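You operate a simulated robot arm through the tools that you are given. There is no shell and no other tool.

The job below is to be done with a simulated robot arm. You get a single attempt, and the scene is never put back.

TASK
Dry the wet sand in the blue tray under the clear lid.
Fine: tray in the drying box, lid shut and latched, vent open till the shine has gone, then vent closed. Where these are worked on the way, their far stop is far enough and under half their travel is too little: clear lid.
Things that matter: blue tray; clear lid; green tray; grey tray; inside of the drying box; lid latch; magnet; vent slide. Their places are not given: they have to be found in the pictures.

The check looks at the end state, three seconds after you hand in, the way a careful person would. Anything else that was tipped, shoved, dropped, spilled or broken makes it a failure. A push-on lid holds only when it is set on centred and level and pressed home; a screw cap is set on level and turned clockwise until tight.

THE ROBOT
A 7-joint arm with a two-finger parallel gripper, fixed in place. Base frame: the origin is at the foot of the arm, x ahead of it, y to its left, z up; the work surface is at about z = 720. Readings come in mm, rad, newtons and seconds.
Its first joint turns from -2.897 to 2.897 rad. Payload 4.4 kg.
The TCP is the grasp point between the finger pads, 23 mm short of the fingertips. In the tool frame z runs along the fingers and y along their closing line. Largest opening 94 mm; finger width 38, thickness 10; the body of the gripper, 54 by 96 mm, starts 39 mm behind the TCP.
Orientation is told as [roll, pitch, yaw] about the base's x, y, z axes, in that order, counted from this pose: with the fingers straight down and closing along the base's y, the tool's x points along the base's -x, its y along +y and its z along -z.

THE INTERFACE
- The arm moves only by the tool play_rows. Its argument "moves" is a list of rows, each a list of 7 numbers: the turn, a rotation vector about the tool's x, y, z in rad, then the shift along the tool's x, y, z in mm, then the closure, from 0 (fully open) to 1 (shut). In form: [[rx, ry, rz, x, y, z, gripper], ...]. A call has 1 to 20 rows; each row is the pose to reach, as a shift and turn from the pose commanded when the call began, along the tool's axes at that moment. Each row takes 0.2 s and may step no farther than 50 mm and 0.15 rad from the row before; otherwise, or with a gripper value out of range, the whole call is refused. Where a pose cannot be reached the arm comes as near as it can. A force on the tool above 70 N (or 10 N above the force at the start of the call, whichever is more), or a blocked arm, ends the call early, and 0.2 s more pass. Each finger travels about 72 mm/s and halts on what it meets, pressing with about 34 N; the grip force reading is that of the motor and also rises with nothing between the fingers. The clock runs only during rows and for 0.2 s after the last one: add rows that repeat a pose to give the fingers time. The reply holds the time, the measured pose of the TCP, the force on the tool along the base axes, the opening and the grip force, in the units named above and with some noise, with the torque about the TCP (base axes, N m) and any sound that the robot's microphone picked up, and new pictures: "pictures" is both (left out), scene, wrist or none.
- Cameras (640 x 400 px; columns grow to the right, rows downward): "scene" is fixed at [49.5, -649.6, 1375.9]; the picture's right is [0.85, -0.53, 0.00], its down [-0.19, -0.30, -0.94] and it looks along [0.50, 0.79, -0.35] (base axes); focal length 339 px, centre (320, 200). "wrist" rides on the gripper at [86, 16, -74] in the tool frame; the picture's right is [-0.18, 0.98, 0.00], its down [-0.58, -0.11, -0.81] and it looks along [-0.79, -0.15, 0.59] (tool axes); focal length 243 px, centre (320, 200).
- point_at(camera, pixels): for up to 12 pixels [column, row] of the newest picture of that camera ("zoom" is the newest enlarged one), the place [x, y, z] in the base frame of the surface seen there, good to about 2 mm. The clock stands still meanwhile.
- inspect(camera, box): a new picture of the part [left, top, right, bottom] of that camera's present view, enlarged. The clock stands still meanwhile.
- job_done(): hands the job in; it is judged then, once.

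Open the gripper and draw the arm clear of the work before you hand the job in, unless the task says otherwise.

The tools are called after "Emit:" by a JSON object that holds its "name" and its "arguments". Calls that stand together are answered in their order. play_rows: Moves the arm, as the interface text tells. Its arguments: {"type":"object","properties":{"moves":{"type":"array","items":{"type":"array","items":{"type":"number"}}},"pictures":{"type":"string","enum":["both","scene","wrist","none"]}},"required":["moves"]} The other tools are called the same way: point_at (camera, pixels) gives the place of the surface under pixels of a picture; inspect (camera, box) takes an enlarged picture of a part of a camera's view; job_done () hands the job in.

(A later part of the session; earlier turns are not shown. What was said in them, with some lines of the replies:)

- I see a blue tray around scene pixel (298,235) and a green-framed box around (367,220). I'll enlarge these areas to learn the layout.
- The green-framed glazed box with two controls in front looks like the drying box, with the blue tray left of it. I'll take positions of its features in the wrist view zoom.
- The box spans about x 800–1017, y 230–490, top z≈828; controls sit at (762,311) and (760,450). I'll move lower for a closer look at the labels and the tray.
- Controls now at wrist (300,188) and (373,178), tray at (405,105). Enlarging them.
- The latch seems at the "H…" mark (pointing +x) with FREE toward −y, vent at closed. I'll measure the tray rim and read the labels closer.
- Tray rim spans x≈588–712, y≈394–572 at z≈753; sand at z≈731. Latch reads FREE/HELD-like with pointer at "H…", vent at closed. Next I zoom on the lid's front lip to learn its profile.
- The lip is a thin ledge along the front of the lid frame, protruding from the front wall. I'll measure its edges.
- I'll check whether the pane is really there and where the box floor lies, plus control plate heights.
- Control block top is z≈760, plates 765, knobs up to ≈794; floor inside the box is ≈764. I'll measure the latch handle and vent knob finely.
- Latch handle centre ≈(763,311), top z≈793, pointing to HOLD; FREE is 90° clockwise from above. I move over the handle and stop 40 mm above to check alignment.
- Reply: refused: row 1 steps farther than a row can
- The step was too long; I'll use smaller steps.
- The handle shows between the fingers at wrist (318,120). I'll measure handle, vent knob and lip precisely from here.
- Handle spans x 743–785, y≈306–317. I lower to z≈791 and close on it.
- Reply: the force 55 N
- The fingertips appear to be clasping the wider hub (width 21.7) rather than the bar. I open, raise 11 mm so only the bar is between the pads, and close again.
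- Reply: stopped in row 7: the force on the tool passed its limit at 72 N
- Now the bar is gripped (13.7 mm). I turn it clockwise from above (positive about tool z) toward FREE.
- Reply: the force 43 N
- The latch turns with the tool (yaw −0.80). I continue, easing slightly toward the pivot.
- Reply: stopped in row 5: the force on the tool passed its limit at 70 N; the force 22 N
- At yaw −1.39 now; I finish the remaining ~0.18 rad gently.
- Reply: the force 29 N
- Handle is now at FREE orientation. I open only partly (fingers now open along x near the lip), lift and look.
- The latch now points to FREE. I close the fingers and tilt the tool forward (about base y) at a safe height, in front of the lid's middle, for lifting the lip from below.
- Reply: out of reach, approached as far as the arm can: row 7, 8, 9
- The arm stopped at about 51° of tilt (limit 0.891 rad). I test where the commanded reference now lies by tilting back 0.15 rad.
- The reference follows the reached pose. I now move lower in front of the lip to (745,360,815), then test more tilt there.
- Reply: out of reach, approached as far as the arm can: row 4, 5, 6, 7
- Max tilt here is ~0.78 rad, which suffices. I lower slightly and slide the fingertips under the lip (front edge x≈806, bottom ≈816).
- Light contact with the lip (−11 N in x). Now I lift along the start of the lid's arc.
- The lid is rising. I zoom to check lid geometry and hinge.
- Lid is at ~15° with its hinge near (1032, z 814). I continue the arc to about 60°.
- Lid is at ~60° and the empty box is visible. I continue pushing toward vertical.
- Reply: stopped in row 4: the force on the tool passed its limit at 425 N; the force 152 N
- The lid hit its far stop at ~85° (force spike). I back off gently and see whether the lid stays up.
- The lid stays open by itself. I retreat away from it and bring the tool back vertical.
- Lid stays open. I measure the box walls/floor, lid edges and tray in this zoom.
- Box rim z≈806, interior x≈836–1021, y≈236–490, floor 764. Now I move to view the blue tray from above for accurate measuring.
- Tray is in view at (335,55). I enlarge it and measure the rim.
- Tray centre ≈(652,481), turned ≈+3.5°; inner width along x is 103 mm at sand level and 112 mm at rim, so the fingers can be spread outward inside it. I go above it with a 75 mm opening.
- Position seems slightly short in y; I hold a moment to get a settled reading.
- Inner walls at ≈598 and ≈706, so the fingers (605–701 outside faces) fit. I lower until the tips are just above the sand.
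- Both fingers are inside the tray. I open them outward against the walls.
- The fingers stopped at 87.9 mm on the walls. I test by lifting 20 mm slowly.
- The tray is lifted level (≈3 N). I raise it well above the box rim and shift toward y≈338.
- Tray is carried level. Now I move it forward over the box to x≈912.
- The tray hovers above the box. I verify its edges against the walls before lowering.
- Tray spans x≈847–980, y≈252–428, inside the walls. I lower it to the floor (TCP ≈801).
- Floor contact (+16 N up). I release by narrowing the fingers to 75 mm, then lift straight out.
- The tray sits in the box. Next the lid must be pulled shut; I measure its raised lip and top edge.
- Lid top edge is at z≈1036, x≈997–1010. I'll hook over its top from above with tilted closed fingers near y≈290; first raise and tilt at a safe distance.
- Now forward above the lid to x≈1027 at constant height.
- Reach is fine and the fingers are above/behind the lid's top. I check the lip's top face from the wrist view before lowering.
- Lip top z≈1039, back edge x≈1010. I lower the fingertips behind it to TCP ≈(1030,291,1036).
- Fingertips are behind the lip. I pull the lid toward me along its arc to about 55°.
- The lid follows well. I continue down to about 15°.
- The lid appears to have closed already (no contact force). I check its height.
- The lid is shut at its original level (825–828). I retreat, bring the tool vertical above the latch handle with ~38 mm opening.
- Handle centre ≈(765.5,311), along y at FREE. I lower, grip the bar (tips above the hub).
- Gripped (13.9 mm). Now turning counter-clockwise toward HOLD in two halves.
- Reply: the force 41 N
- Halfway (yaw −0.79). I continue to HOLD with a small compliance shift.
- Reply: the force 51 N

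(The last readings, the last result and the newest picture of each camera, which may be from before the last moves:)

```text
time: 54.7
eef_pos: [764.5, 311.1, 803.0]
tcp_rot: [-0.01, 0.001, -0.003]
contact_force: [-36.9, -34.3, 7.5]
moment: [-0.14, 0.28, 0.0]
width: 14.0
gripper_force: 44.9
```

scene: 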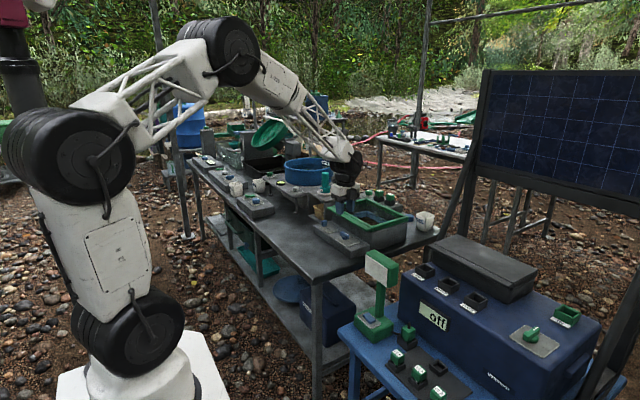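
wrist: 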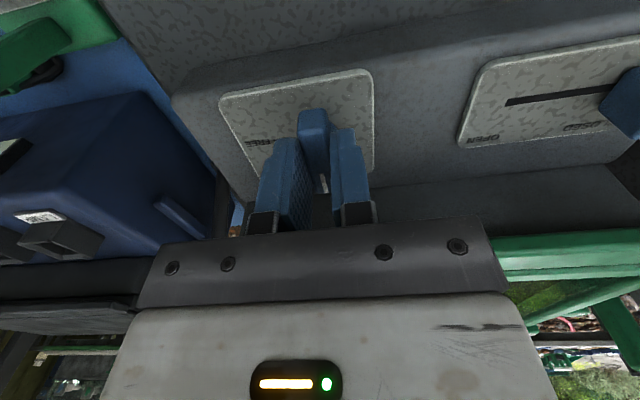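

The handle is back at yaw 0. I release, lift, and verify the pointer and lid.

Emit:
{"name": "play_rows", "arguments": {"moves": [[0, 0, 0, 0, 0, 0, 0.6], [0, 0, 0, 0, 0, 0, 0.5], [0, 0, 0, 0, 0, -30, 0.5], [0, 0, 0, 0, 0, -60, 0.5], [0, 0, 0, 0, 0, -60, 0.5]]}}

Emit:
{"name": "inspect", "arguments": {"camera": "wrist", "box": [220, 20, 400, 150]}}

Emit:
{"name": "inspect", "arguments": {"camera": "scene", "box": [310, 180, 430, 255]}}

```text
time: 55.9
eef_pos: [765.8, 312.4, 863.3]
tcp_rot: [-0.009, -0.002, -0.003]
contact_force: [-0.1, 0.6, 0.4]
moment: [0.03, -0.02, 0.04]
width: 47.2
gripper_force: 0.0
```

scene: 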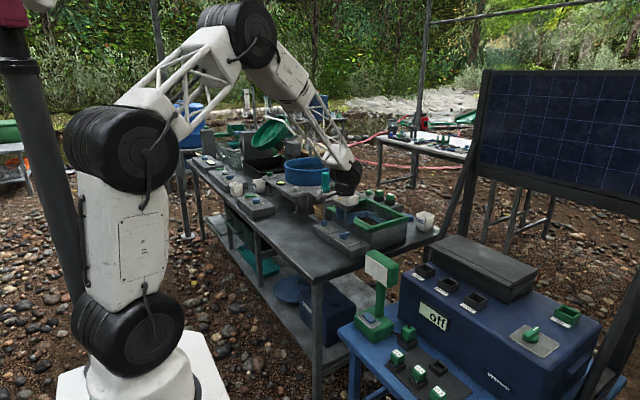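
wrist: 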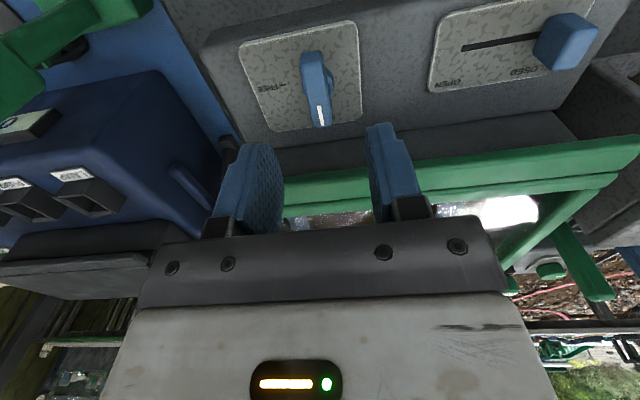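

```text
3.08 times, centred on (310, 85) of wrist
```

zoom: 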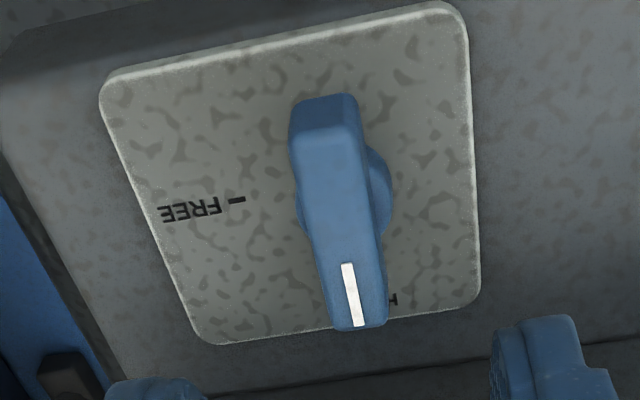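

```text
5.33 times, centred on (370, 218) of scene
```

zoom: 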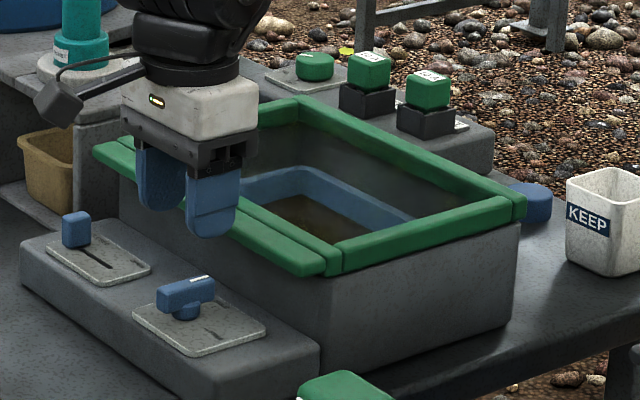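

Latch at HOLD, lid down. Now to the vent knob at ≈(762,455).

Emit:
{"name": "play_rows", "arguments": {"moves": [[0, 0, 0, 1, 40, 0, 0.5], [0, 0, 0, 2, 80, 0, 0.5], [0, 0, 0, 3, 120, 0, 0.5], [0, 0, 0, 3, 142, 0, 0.5], [0, 0, 0, 3, 142, 0, 0.5]], "pictures": "wrist"}}

Emit:
{"name": "inspect", "arguments": {"camera": "wrist", "box": [220, 20, 400, 150]}}

```text
time: 57.1
eef_pos: [761.7, 453.3, 861.1]
tcp_rot: [-0.009, -0.001, -0.002]
contact_force: [0.3, 0.6, -0.4]
moment: [-0.02, -0.02, -0.02]
width: 47.0
gripper_force: 0.1
```

wrist: 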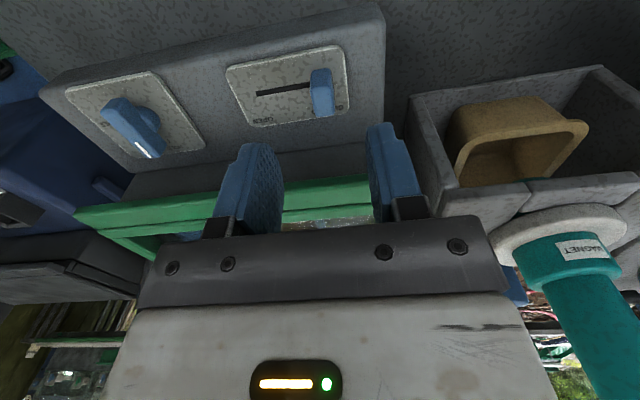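

```text
3.08 times, centred on (310, 85) of wrist
```

zoom: 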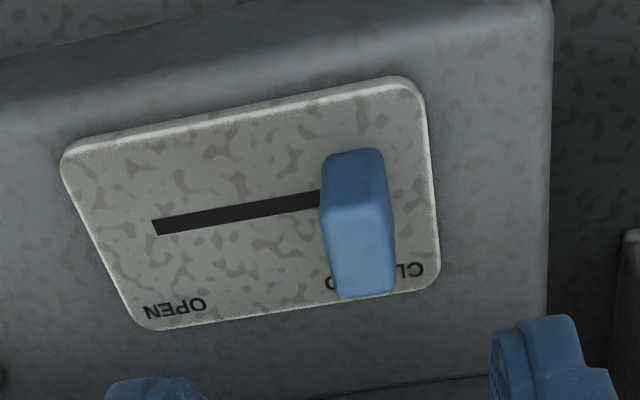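

Emit:
{"name": "point_at", "arguments": {"camera": "zoom", "pixels": [[325, 160], [382, 160], [355, 200], [335, 285], [392, 285], [365, 250], [155, 228], [330, 195], [365, 290], [350, 165]]}}

```text
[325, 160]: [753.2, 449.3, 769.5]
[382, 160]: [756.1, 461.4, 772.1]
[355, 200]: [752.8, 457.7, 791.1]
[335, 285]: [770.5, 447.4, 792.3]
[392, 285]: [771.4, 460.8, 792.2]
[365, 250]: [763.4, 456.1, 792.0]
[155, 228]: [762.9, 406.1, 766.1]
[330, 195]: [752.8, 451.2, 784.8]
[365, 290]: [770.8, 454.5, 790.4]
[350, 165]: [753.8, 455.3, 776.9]
```

Vent knob centre ≈(762,454.5), slot ends at y≈406. I lower, grip it, and slide it toward −y (OPEN).

Emit:
{"name": "play_rows", "arguments": {"moves": [[0, 0, 0, 0, 1, 33, 0.5], [0, 0, 0, 0, 1, 66, 0.5], [0, 0, 0, 0, 1, 66, 0.5], [0, 0, 0, 0, 1, 66, 0.7], [0, 0, 0, 0, 1, 66, 0.85], [0, 0, 0, 0, 1, 66, 0.9], [0, 0, 0, 0, 1, 66, 0.9]], "pictures": "wrist"}}

```text
time: 58.7
eef_pos: [764.2, 455.5, 794.4]
tcp_rot: [-0.008, -0.004, -0.002]
contact_force: [1.4, 0.0, -1.2]
moment: [0.22, -0.09, 0.11]
width: 13.3
gripper_force: 45.1
```

wrist: 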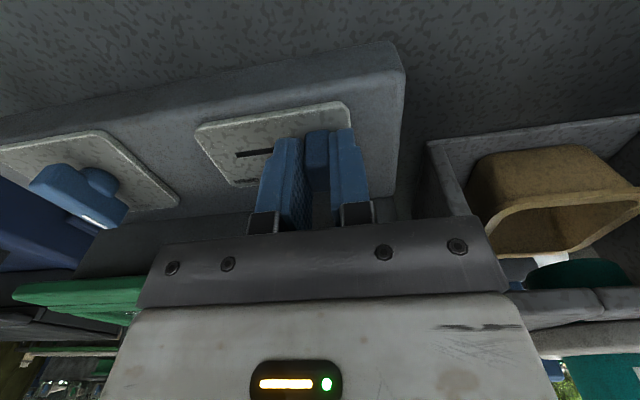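

Gripped at 13.3 mm. I slide −y in small steps until the stop.

Emit:
{"name": "play_rows", "arguments": {"moves": [[0, 0, 0, 0, -6, 0, 0.9], [0, 0, 0, 0, -12, 0, 0.9], [0, 0, 0, 0, -18, 0, 0.9], [0, 0, 0, 0, -24, 0, 0.9], [0, 0, 0, 0, -30, 0, 0.9], [0, 0, 0, 0, -34, 0, 0.9], [0, 0, 0, 0, -37, 0, 0.9], [0, 0, 0, 0, -40, 0, 0.9]]}}

```text
time: 60.5
eef_pos: [762.3, 413.2, 795.0]
tcp_rot: [-0.01, 0.0, -0.002]
contact_force: [16.8, 0.5, -26.9]
moment: [0.26, -0.61, 0.07]
width: 13.5
gripper_force: 44.5
```

scene: 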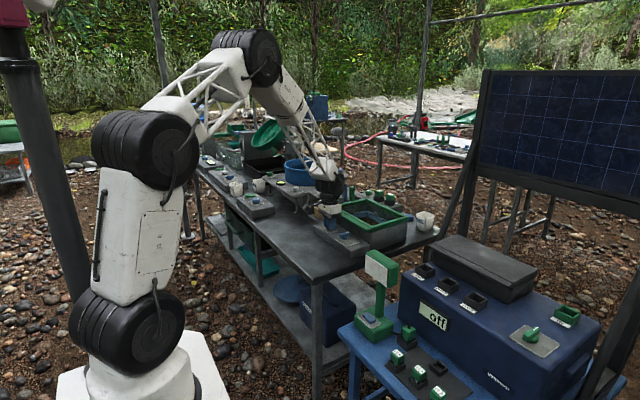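
wrist: 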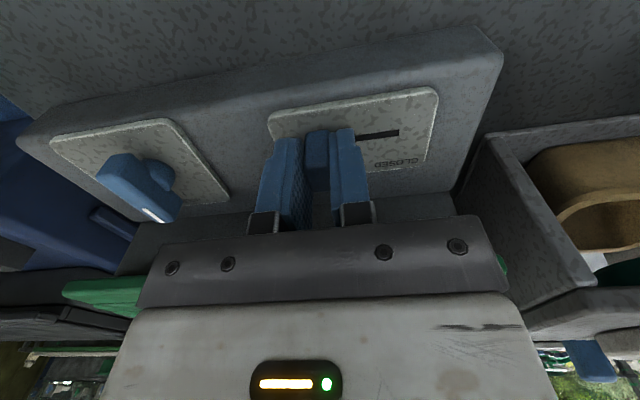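

Moved 42 mm with no end-stop force yet; I push on in 2 mm steps.

Emit:
{"name": "play_rows", "arguments": {"moves": [[0, 0, 0, 0, -2, 0, 0.9], [0, 0, 0, 0, -4, 0, 0.9], [0, 0, 0, 0, -6, 0, 0.9], [0, 0, 0, 0, -8, 0, 0.9]], "pictures": "wrist"}}

Emit:
{"name": "inspect", "arguments": {"camera": "scene", "box": [310, 180, 430, 255]}}

```text
time: 61.5
eef_pos: [762.5, 404.8, 794.3]
tcp_rot: [-0.011, 0.0, -0.002]
contact_force: [-1.4, 0.2, -31.2]
moment: [0.26, 0.2, 0.06]
width: 13.2
gripper_force: 44.8
```

wrist: 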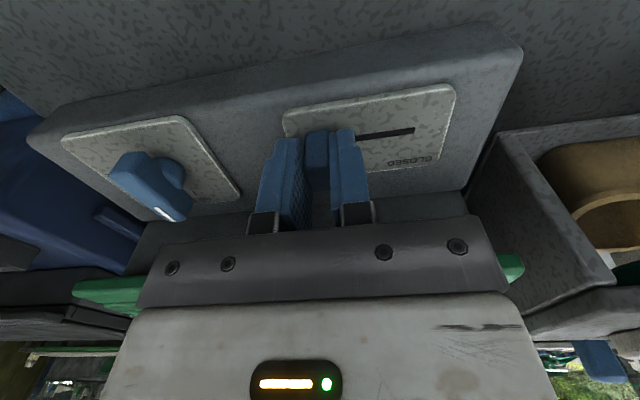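

```text
5.33 times, centred on (370, 218) of scene
```

zoom: 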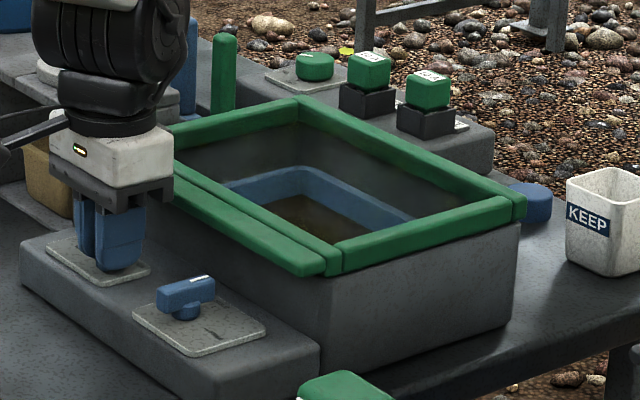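

Still free at y≈405; I continue to find the stop.

Emit:
{"name": "play_rows", "arguments": {"moves": [[0, 0, 0, 0, -1.5, 0, 0.9], [0, 0, 0, 0, -3, 0, 0.9], [0, 0, 0, 0, -4.5, 0, 0.9], [0, 0, 0, 0, -6, 0, 0.9]], "pictures": "wrist"}}

```text
time: 62.5
eef_pos: [762.4, 402.4, 795.3]
tcp_rot: [-0.01, -0.001, 0.0]
contact_force: [-9.4, 52.3, -41.9]
moment: [0.56, 0.01, 0.13]
width: 13.6
gripper_force: 44.6
```

wrist: 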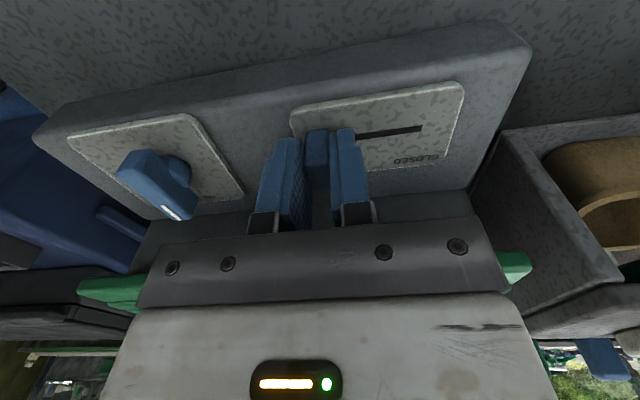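

Reached the open stop (52 N at y≈403). I ease off, release, lift clear and back, then wait watching the sand.

Emit:
{"name": "play_rows", "arguments": {"moves": [[0, 0, 0, 0, 3, 0, 0.9], [0, 0, 0, 0, 3, 0, 0.6], [0, 0, 0, 0, 3, 0, 0.5], [0, 0, 0, 0, 3, -35, 0.5], [0, 0, 0, 0, 3, -70, 0.5], [0, 0, 0, 40, 3, -90, 0.5], [0, 0, 0, 80, 3, -110, 0.5], [0, 0, 0, 120, 3, -130, 0.5], [0, 0, 0, 120, 3, -130, 0.5]]}}

Emit:
{"name": "inspect", "arguments": {"camera": "scene", "box": [310, 180, 430, 255]}}

Emit:
{"name": "inspect", "arguments": {"camera": "scene", "box": [345, 200, 393, 230]}}

```text
time: 64.5
eef_pos: [641.9, 404.5, 925.5]
tcp_rot: [-0.009, -0.001, -0.002]
contact_force: [-0.9, 0.7, 0.3]
moment: [0.01, 0.01, 0.03]
width: 46.8
gripper_force: 0.0
```

scene: 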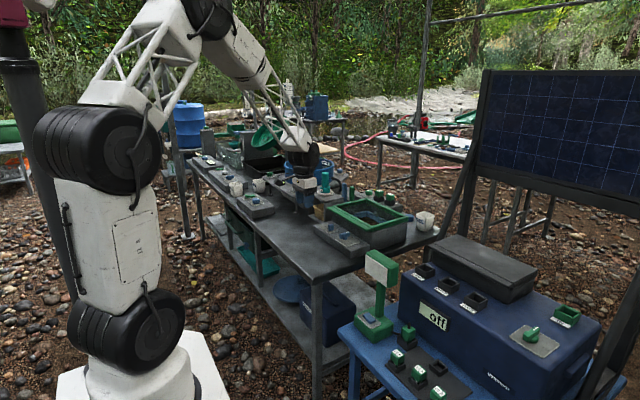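
wrist: 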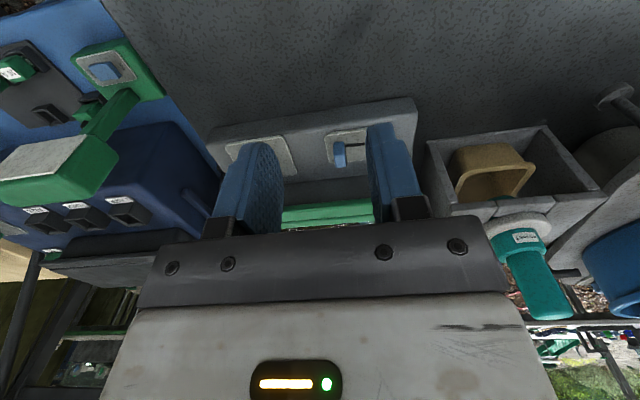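

```text
5.33 times, centred on (370, 218) of scene
```

zoom: 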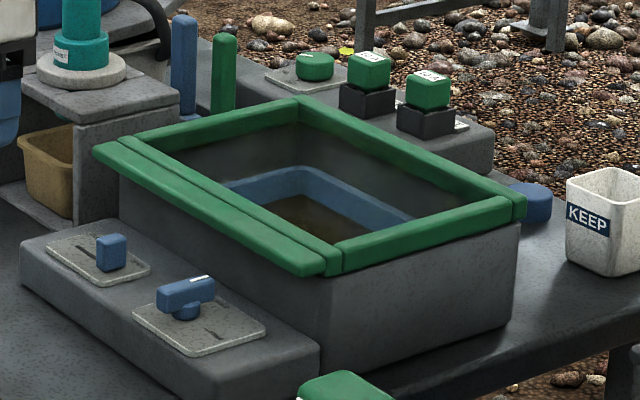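

```text
13.33 times, centred on (369, 215) of scene
```

zoom: 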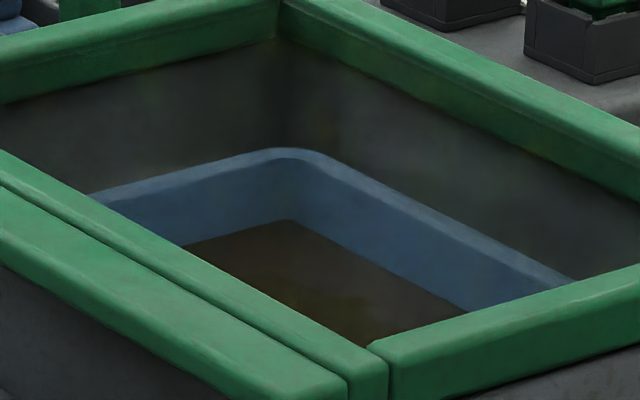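

Vent knob is at OPEN. I move so the wrist camera looks down through the lid at the sand, to judge the shine.

Emit:
{"name": "play_rows", "arguments": {"moves": [[0, 0, 0, -24, -7, -30, 0.5], [0, 0, 0, -48, -14, -60, 0.5], [0, 0, 0, -72, -21, -90, 0.5], [0, 0, 0, -96, -28, -110, 0.5], [0, 0, 0, -120, -36, -125, 0.5], [0, 0, 0, -120, -36, -125, 0.5]], "pictures": "wrist"}}

Emit:
{"name": "inspect", "arguments": {"camera": "wrist", "box": [220, 0, 420, 125]}}

```text
time: 65.9
eef_pos: [763.3, 368.6, 1052.2]
tcp_rot: [-0.01, -0.002, -0.003]
contact_force: [0.1, 0.2, -0.1]
moment: [0.0, 0.02, 0.0]
width: 47.1
gripper_force: 0.1
```

wrist: 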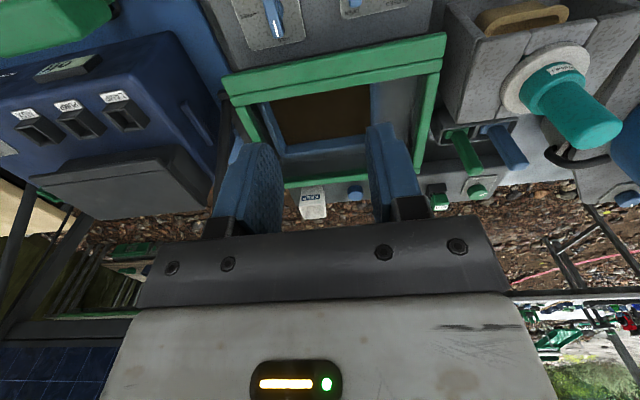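

```text
3.20 times, centred on (320, 62) of wrist
```

zoom: 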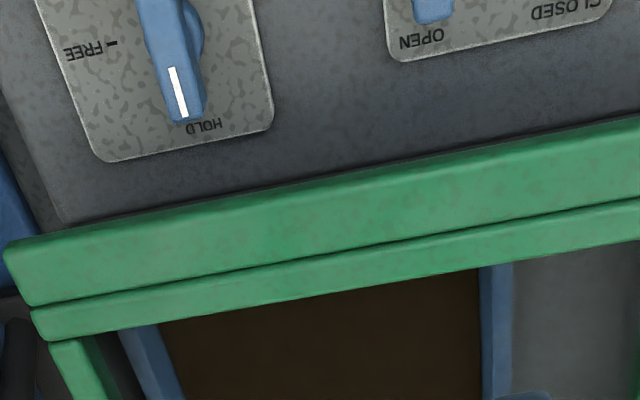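

From this angle the wet sand is dark brown. I wait in place and compare over time.

Emit:
{"name": "play_rows", "arguments": {"moves": [[0, 0, 0, 0, 0, 0, 0.5], [0, 0, 0, 0, 0, 0, 0.5], [0, 0, 0, 0, 0, 0, 0.5], [0, 0, 0, 0, 0, 0, 0.5], [0, 0, 0, 0, 0, 0, 0.5], [0, 0, 0, 0, 0, 0, 0.5], [0, 0, 0, 0, 0, 0, 0.5], [0, 0, 0, 0, 0, 0, 0.5], [0, 0, 0, 0, 0, 0, 0.5], [0, 0, 0, 0, 0, 0, 0.5], [0, 0, 0, 0, 0, 0, 0.5], [0, 0, 0, 0, 0, 0, 0.5], [0, 0, 0, 0, 0, 0, 0.5], [0, 0, 0, 0, 0, 0, 0.5], [0, 0, 0, 0, 0, 0, 0.5], [0, 0, 0, 0, 0, 0, 0.5], [0, 0, 0, 0, 0, 0, 0.5], [0, 0, 0, 0, 0, 0, 0.5], [0, 0, 0, 0, 0, 0, 0.5], [0, 0, 0, 0, 0, 0, 0.5]]}}

Emit:
{"name": "inspect", "arguments": {"camera": "wrist", "box": [220, 30, 420, 155]}}

Emit:
{"name": "inspect", "arguments": {"camera": "scene", "box": [345, 200, 393, 230]}}

```text
time: 70.1
eef_pos: [762.6, 367.8, 1051.5]
tcp_rot: [-0.008, -0.002, -0.002]
contact_force: [-0.5, -0.1, 0.0]
moment: [0.0, 0.02, 0.02]
width: 47.2
gripper_force: 0.1
```

scene: 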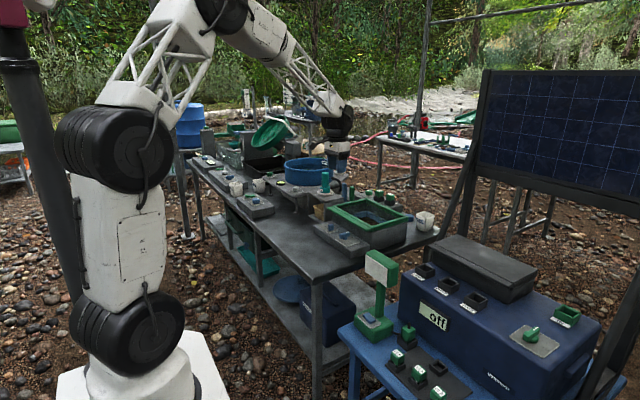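
wrist: 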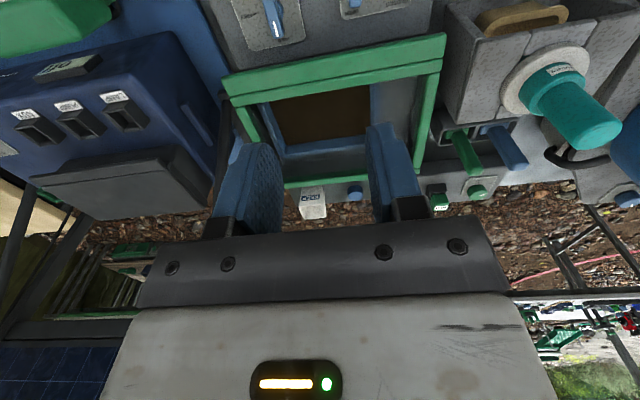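

```text
3.20 times, centred on (320, 92) of wrist
```

zoom: 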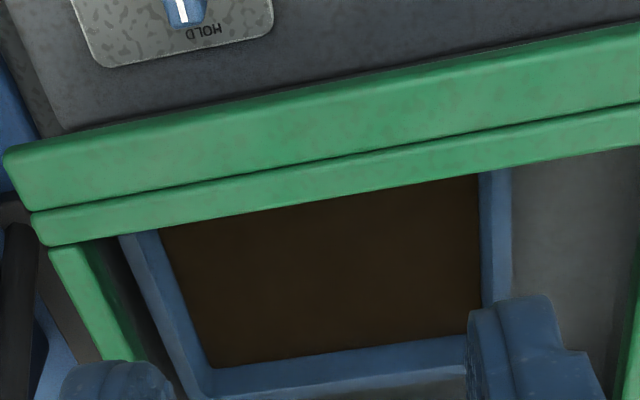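

```text
13.33 times, centred on (369, 215) of scene
```

zoom: 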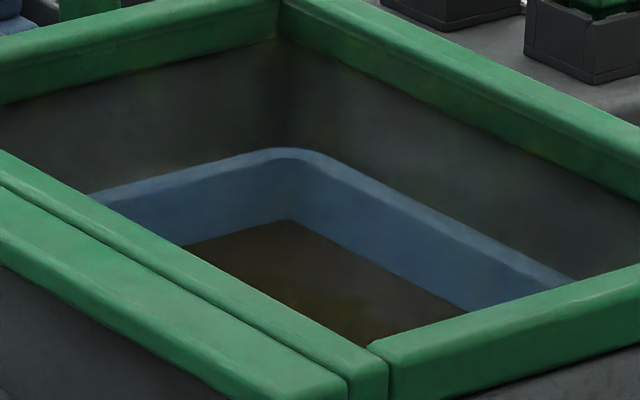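

No visible change yet after ~8 s. I keep waiting.

Emit:
{"name": "play_rows", "arguments": {"moves": [[0, 0, 0, 0, 0, 0, 0.5], [0, 0, 0, 0, 0, 0, 0.5], [0, 0, 0, 0, 0, 0, 0.5], [0, 0, 0, 0, 0, 0, 0.5], [0, 0, 0, 0, 0, 0, 0.5], [0, 0, 0, 0, 0, 0, 0.5], [0, 0, 0, 0, 0, 0, 0.5], [0, 0, 0, 0, 0, 0, 0.5], [0, 0, 0, 0, 0, 0, 0.5], [0, 0, 0, 0, 0, 0, 0.5], [0, 0, 0, 0, 0, 0, 0.5], [0, 0, 0, 0, 0, 0, 0.5], [0, 0, 0, 0, 0, 0, 0.5], [0, 0, 0, 0, 0, 0, 0.5], [0, 0, 0, 0, 0, 0, 0.5], [0, 0, 0, 0, 0, 0, 0.5], [0, 0, 0, 0, 0, 0, 0.5], [0, 0, 0, 0, 0, 0, 0.5], [0, 0, 0, 0, 0, 0, 0.5], [0, 0, 0, 0, 0, 0, 0.5]], "pictures": "none"}}

Emit:
{"name": "play_rows", "arguments": {"moves": [[0, 0, 0, 0, 0, 0, 0.5], [0, 0, 0, 0, 0, 0, 0.5], [0, 0, 0, 0, 0, 0, 0.5], [0, 0, 0, 0, 0, 0, 0.5], [0, 0, 0, 0, 0, 0, 0.5], [0, 0, 0, 0, 0, 0, 0.5], [0, 0, 0, 0, 0, 0, 0.5], [0, 0, 0, 0, 0, 0, 0.5], [0, 0, 0, 0, 0, 0, 0.5], [0, 0, 0, 0, 0, 0, 0.5], [0, 0, 0, 0, 0, 0, 0.5], [0, 0, 0, 0, 0, 0, 0.5], [0, 0, 0, 0, 0, 0, 0.5], [0, 0, 0, 0, 0, 0, 0.5], [0, 0, 0, 0, 0, 0, 0.5], [0, 0, 0, 0, 0, 0, 0.5], [0, 0, 0, 0, 0, 0, 0.5], [0, 0, 0, 0, 0, 0, 0.5], [0, 0, 0, 0, 0, 0, 0.5], [0, 0, 0, 0, 0, 0, 0.5]], "pictures": "both"}}

Emit:
{"name": "inspect", "arguments": {"camera": "wrist", "box": [220, 30, 420, 155]}}

Emit:
{"name": "inspect", "arguments": {"camera": "scene", "box": [345, 200, 393, 230]}}

```text
time: 74.3
eef_pos: [763.5, 367.8, 1052.0]
tcp_rot: [-0.008, -0.002, -0.003]
contact_force: [0.7, 0.0, -0.9]
moment: [0.02, -0.01, 0.02]
width: 47.0
gripper_force: 0.1
```

```text
time: 78.5
eef_pos: [763.2, 369.1, 1051.2]
tcp_rot: [-0.008, -0.002, -0.003]
contact_force: [0.1, -0.9, -0.4]
moment: [-0.04, -0.03, 0.02]
width: 47.1
gripper_force: 0.0
```

scene: 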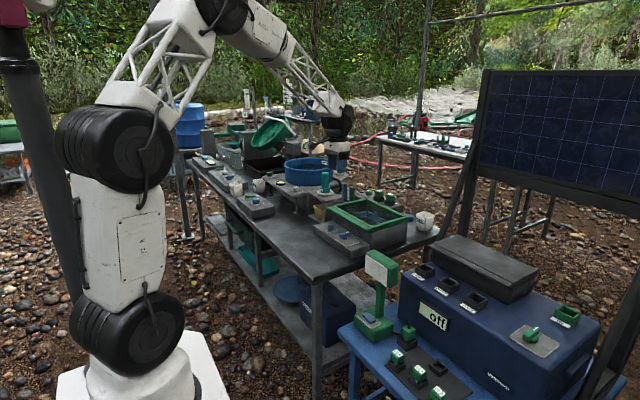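
wrist: 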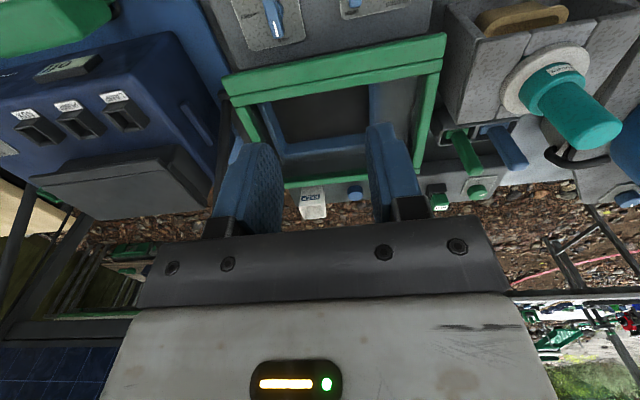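

```text
3.20 times, centred on (320, 92) of wrist
```

zoom: 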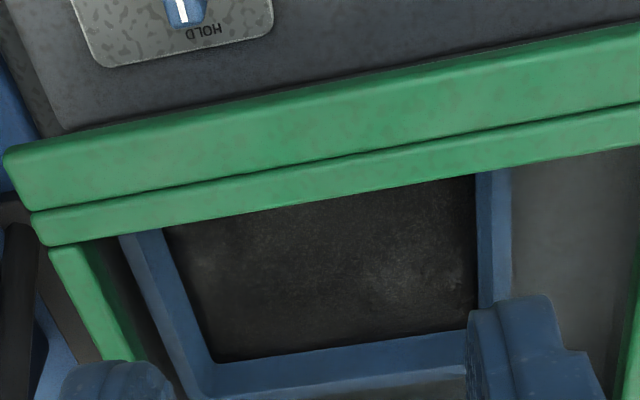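

```text
13.33 times, centred on (369, 215) of scene
```

zoom: 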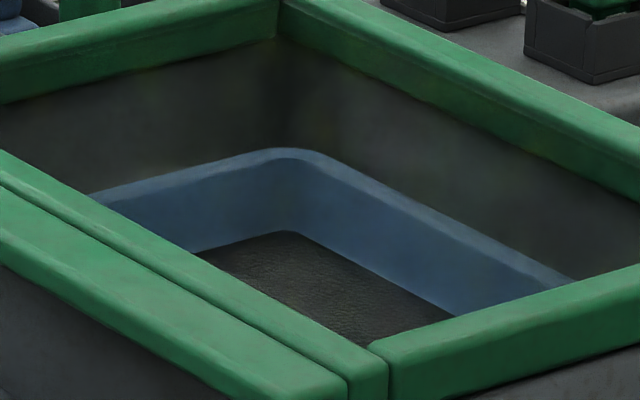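

The sand has turned matte and grainy (grey-black). I wait a little longer to see whether the change is complete.

Emit:
{"name": "play_rows", "arguments": {"moves": [[0, 0, 0, 0, 0, 0, 0.5], [0, 0, 0, 0, 0, 0, 0.5], [0, 0, 0, 0, 0, 0, 0.5], [0, 0, 0, 0, 0, 0, 0.5], [0, 0, 0, 0, 0, 0, 0.5], [0, 0, 0, 0, 0, 0, 0.5], [0, 0, 0, 0, 0, 0, 0.5], [0, 0, 0, 0, 0, 0, 0.5], [0, 0, 0, 0, 0, 0, 0.5], [0, 0, 0, 0, 0, 0, 0.5], [0, 0, 0, 0, 0, 0, 0.5], [0, 0, 0, 0, 0, 0, 0.5], [0, 0, 0, 0, 0, 0, 0.5], [0, 0, 0, 0, 0, 0, 0.5], [0, 0, 0, 0, 0, 0, 0.5], [0, 0, 0, 0, 0, 0, 0.5], [0, 0, 0, 0, 0, 0, 0.5], [0, 0, 0, 0, 0, 0, 0.5], [0, 0, 0, 0, 0, 0, 0.5], [0, 0, 0, 0, 0, 0, 0.5]], "pictures": "both"}}

Emit:
{"name": "inspect", "arguments": {"camera": "wrist", "box": [220, 30, 420, 155]}}

Emit:
{"name": "inspect", "arguments": {"camera": "scene", "box": [345, 200, 393, 230]}}

```text
time: 82.7
eef_pos: [762.6, 368.8, 1051.3]
tcp_rot: [-0.01, -0.001, -0.001]
contact_force: [-0.3, -0.4, 0.5]
moment: [-0.02, -0.03, 0.0]
width: 47.2
gripper_force: 0.0
```

scene: 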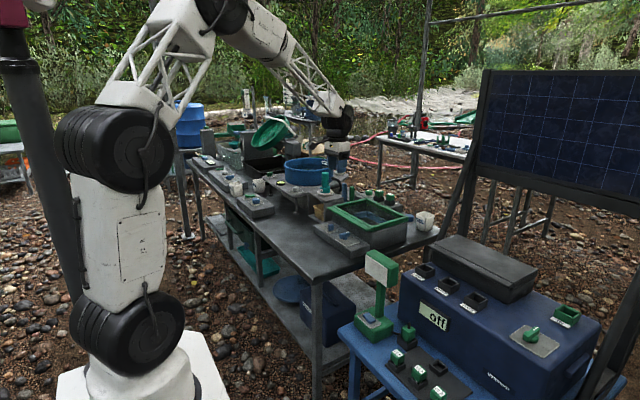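
wrist: 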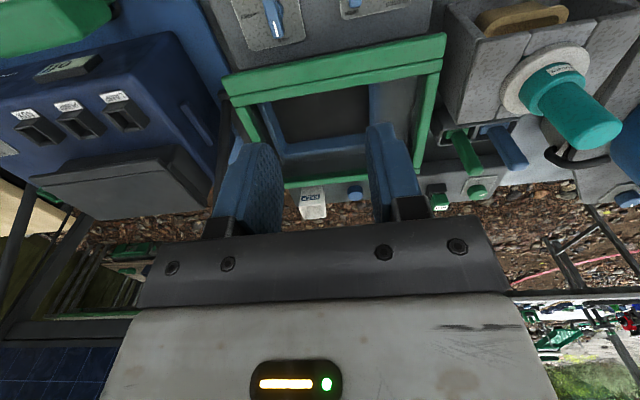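

```text
3.20 times, centred on (320, 92) of wrist
```

zoom: 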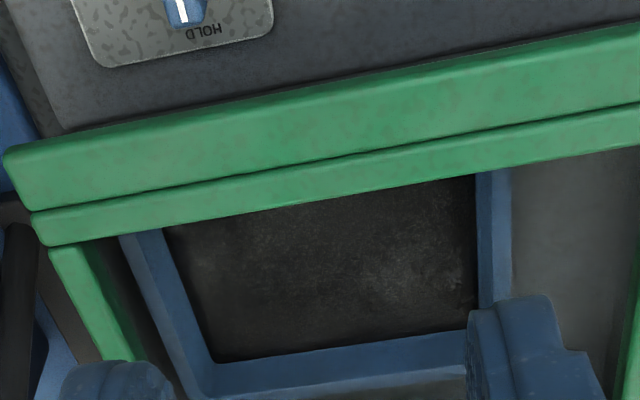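

```text
13.33 times, centred on (369, 215) of scene
```

zoom: 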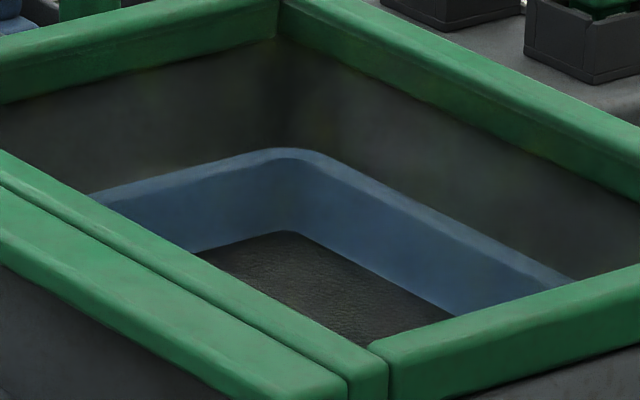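

The sand is uniformly matte and no longer changing: dry. I return to the vent knob at ≈(762,404) to close it.

Emit:
{"name": "play_rows", "arguments": {"moves": [[0, 0, 0, 0, 7, 40, 0.5], [0, 0, 0, 0, 14, 80, 0.5], [0, 0, 0, 0, 22, 120, 0.5], [0, 0, 0, 0, 30, 160, 0.5], [0, 0, 0, 0, 35, 190, 0.5], [0, 0, 0, 0, 35, 190, 0.5]], "pictures": "wrist"}}

Emit:
{"name": "inspect", "arguments": {"camera": "wrist", "box": [220, 20, 400, 150]}}

```text
time: 84.1
eef_pos: [762.8, 403.8, 861.5]
tcp_rot: [-0.009, -0.003, -0.002]
contact_force: [0.0, -0.4, 0.4]
moment: [0.01, -0.02, -0.01]
width: 47.1
gripper_force: 0.1
```

wrist: 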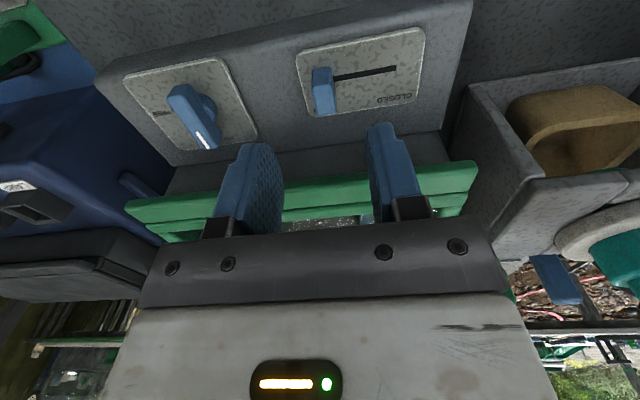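

```text
3.08 times, centred on (310, 85) of wrist
```

zoom: 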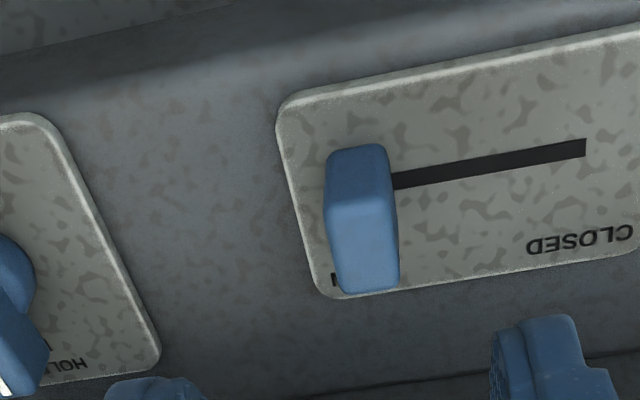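

Knob is centred between the fingers. I lower and grip it.

Emit:
{"name": "play_rows", "arguments": {"moves": [[0, 0, 0, 0, 1, 33, 0.5], [0, 0, 0, 0, 1, 66, 0.5], [0, 0, 0, 0, 1, 66, 0.5], [0, 0, 0, 0, 1, 66, 0.7], [0, 0, 0, 0, 1, 66, 0.85], [0, 0, 0, 0, 1, 66, 0.9], [0, 0, 0, 0, 1, 66, 0.9], [0, 0, 0, 0, 8, 66, 0.9], [0, 0, 0, 0, 15, 66, 0.9], [0, 0, 0, 0, 22, 66, 0.9], [0, 0, 0, 0, 29, 66, 0.9], [0, 0, 0, 0, 36, 66, 0.9], [0, 0, 0, 0, 43, 66, 0.9], [0, 0, 0, 0, 48, 66, 0.9]], "pictures": "wrist"}}

```text
time: 87.1
eef_pos: [763.4, 451.0, 794.0]
tcp_rot: [-0.011, 0.0, -0.003]
contact_force: [-15.5, -0.1, -7.5]
moment: [0.28, 0.44, 0.04]
width: 13.4
gripper_force: 44.9
```

wrist: 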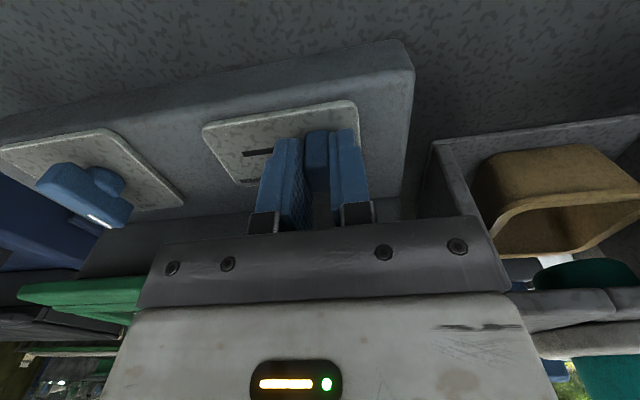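

The slide moved to y≈451; I push to the closed stop in small steps.

Emit:
{"name": "play_rows", "arguments": {"moves": [[0, 0, 0, 0, 1.5, 0, 0.9], [0, 0, 0, 0, 3, 0, 0.9], [0, 0, 0, 0, 4.5, 0, 0.9], [0, 0, 0, 0, 6, 0, 0.9], [0, 0, 0, 0, 7, 0, 0.9], [0, 0, 0, 0, 7, 0, 0.9]], "pictures": "wrist"}}

```text
time: 88.5
eef_pos: [762.9, 456.3, 794.5]
tcp_rot: [-0.007, 0.001, -0.003]
contact_force: [-26.4, -21.8, 4.9]
moment: [0.04, 0.5, -0.04]
width: 13.4
gripper_force: 45.2
```

wrist: 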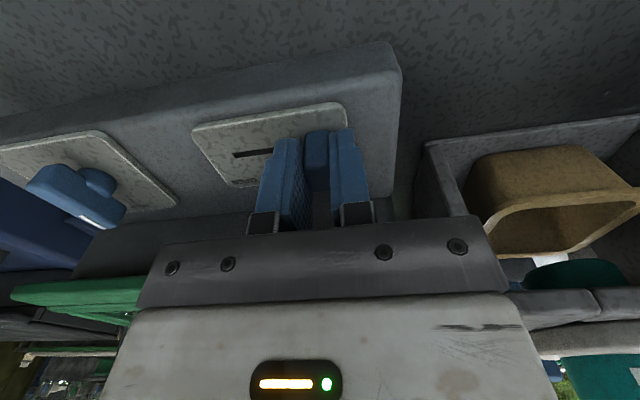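

Closed stop reached (−22 N in y at 456). I release straight, lift and retreat well clear.

Emit:
{"name": "play_rows", "arguments": {"moves": [[0, 0, 0, 0, 0, 0, 0.7], [0, 0, 0, 0, 0, 0, 0.5], [0, 0, 0, 0, 0, 0, 0.5], [0, 0, 0, 0, 0, -35, 0.5], [0, 0, 0, 0, 0, -75, 0.4], [0, 0, 0, 30, -20, -105, 0.2], [0, 0, 0, 65, -40, -130, 0], [0, 0, 0, 100, -60, -155, 0], [0, 0, 0, 130, -80, -185, 0], [0, 0, 0, 160, -90, -215, 0], [0, 0, 0, 190, -90, -245, 0], [0, 0, 0, 190, -90, -245, 0]]}}

Emit:
{"name": "inspect", "arguments": {"camera": "scene", "box": [310, 180, 430, 255]}}

Emit:
{"name": "inspect", "arguments": {"camera": "scene", "box": [315, 205, 370, 245]}}

Emit:
{"name": "inspect", "arguments": {"camera": "wrist", "box": [240, 60, 420, 220]}}

```text
time: 91.1
eef_pos: [571.4, 369.5, 1040.6]
tcp_rot: [-0.008, -0.002, -0.003]
contact_force: [0.4, 0.0, 0.0]
moment: [0.02, -0.01, 0.04]
width: 94.0
gripper_force: 0.0
```

scene: 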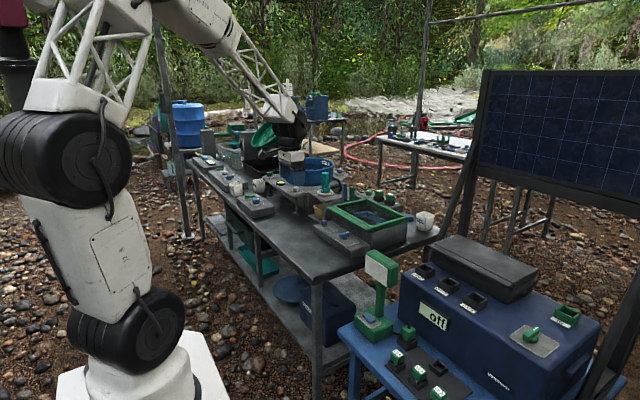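
wrist: 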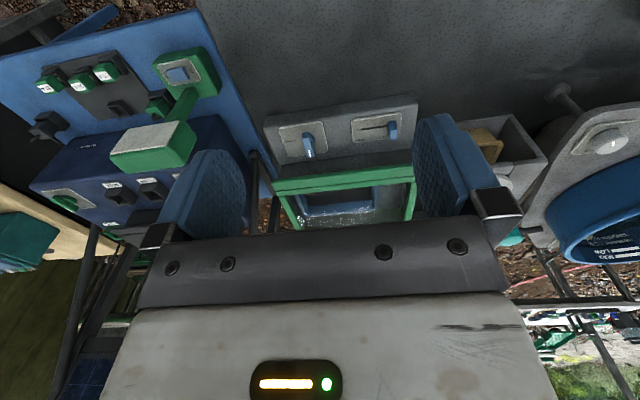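

```text
5.33 times, centred on (370, 218) of scene
```

zoom: 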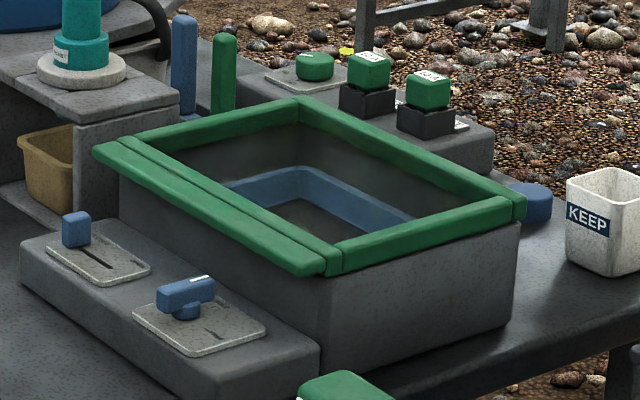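

```text
10.00 times, centred on (342, 225) of scene
```

zoom: 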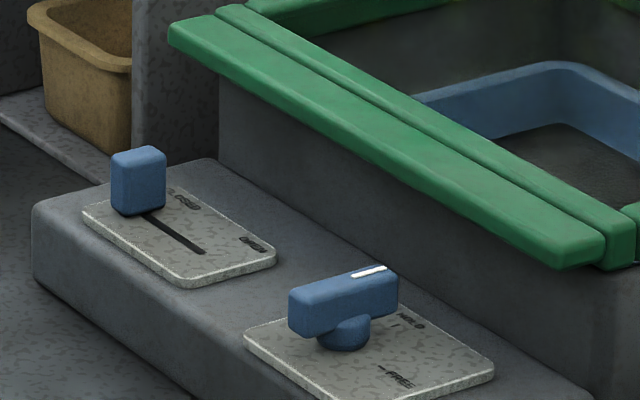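

```text
2.50 times, centred on (330, 140) of wrist
```

zoom: 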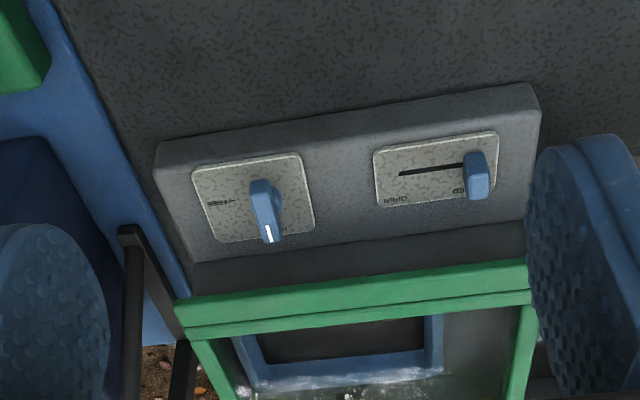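

Everything looks as wanted: lid down, latch at HOLD, vent at CLOSED, sand matte. A last numeric check of vent knob, latch and lid.

Emit:
{"name": "point_at", "arguments": {"camera": "wrist", "pixels": [[391, 128], [388, 135], [395, 135], [309, 153], [304, 133], [300, 180], [390, 172]]}}

```text
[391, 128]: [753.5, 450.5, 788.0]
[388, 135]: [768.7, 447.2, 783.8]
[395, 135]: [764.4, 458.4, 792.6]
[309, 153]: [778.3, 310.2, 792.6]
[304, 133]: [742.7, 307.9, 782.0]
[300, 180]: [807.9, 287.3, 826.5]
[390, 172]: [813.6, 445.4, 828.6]
```

Vent knob sits at its original closed place (y≈447–461), latch at HOLD, lid at z≈826–828, gripper open and clear. Handing in.

Emit:
{"name": "job_done", "arguments": {}}

```text
The job is handed in.
```

The blue tray is in the drying box and its sand has dried. The wet brown gloss is gone, and it now looks matte grey-black and grainy. I handed the job in; no verdict has come back yet.

- **Tray:** it sits flat on the box floor, clear of the walls. I saw nothing spill while moving it.
- **Lid and latch:** the lid is shut at its original height and the latch is at HOLD.
- **Vent:** it was fully open for about 25 seconds. The sand stopped changing during that time, and the vent is now closed at its stop.
- **Arm:** the gripper is open and the arm is clear of the table.

- **Opening the lid:** it hit its far stop hard, with a brief force of 425 N. I saw no damage, and it closed level afterwards.
- **Closing the lid:** the last part of its travel was not guided. It dropped shut on its own somewhere below about 55°.
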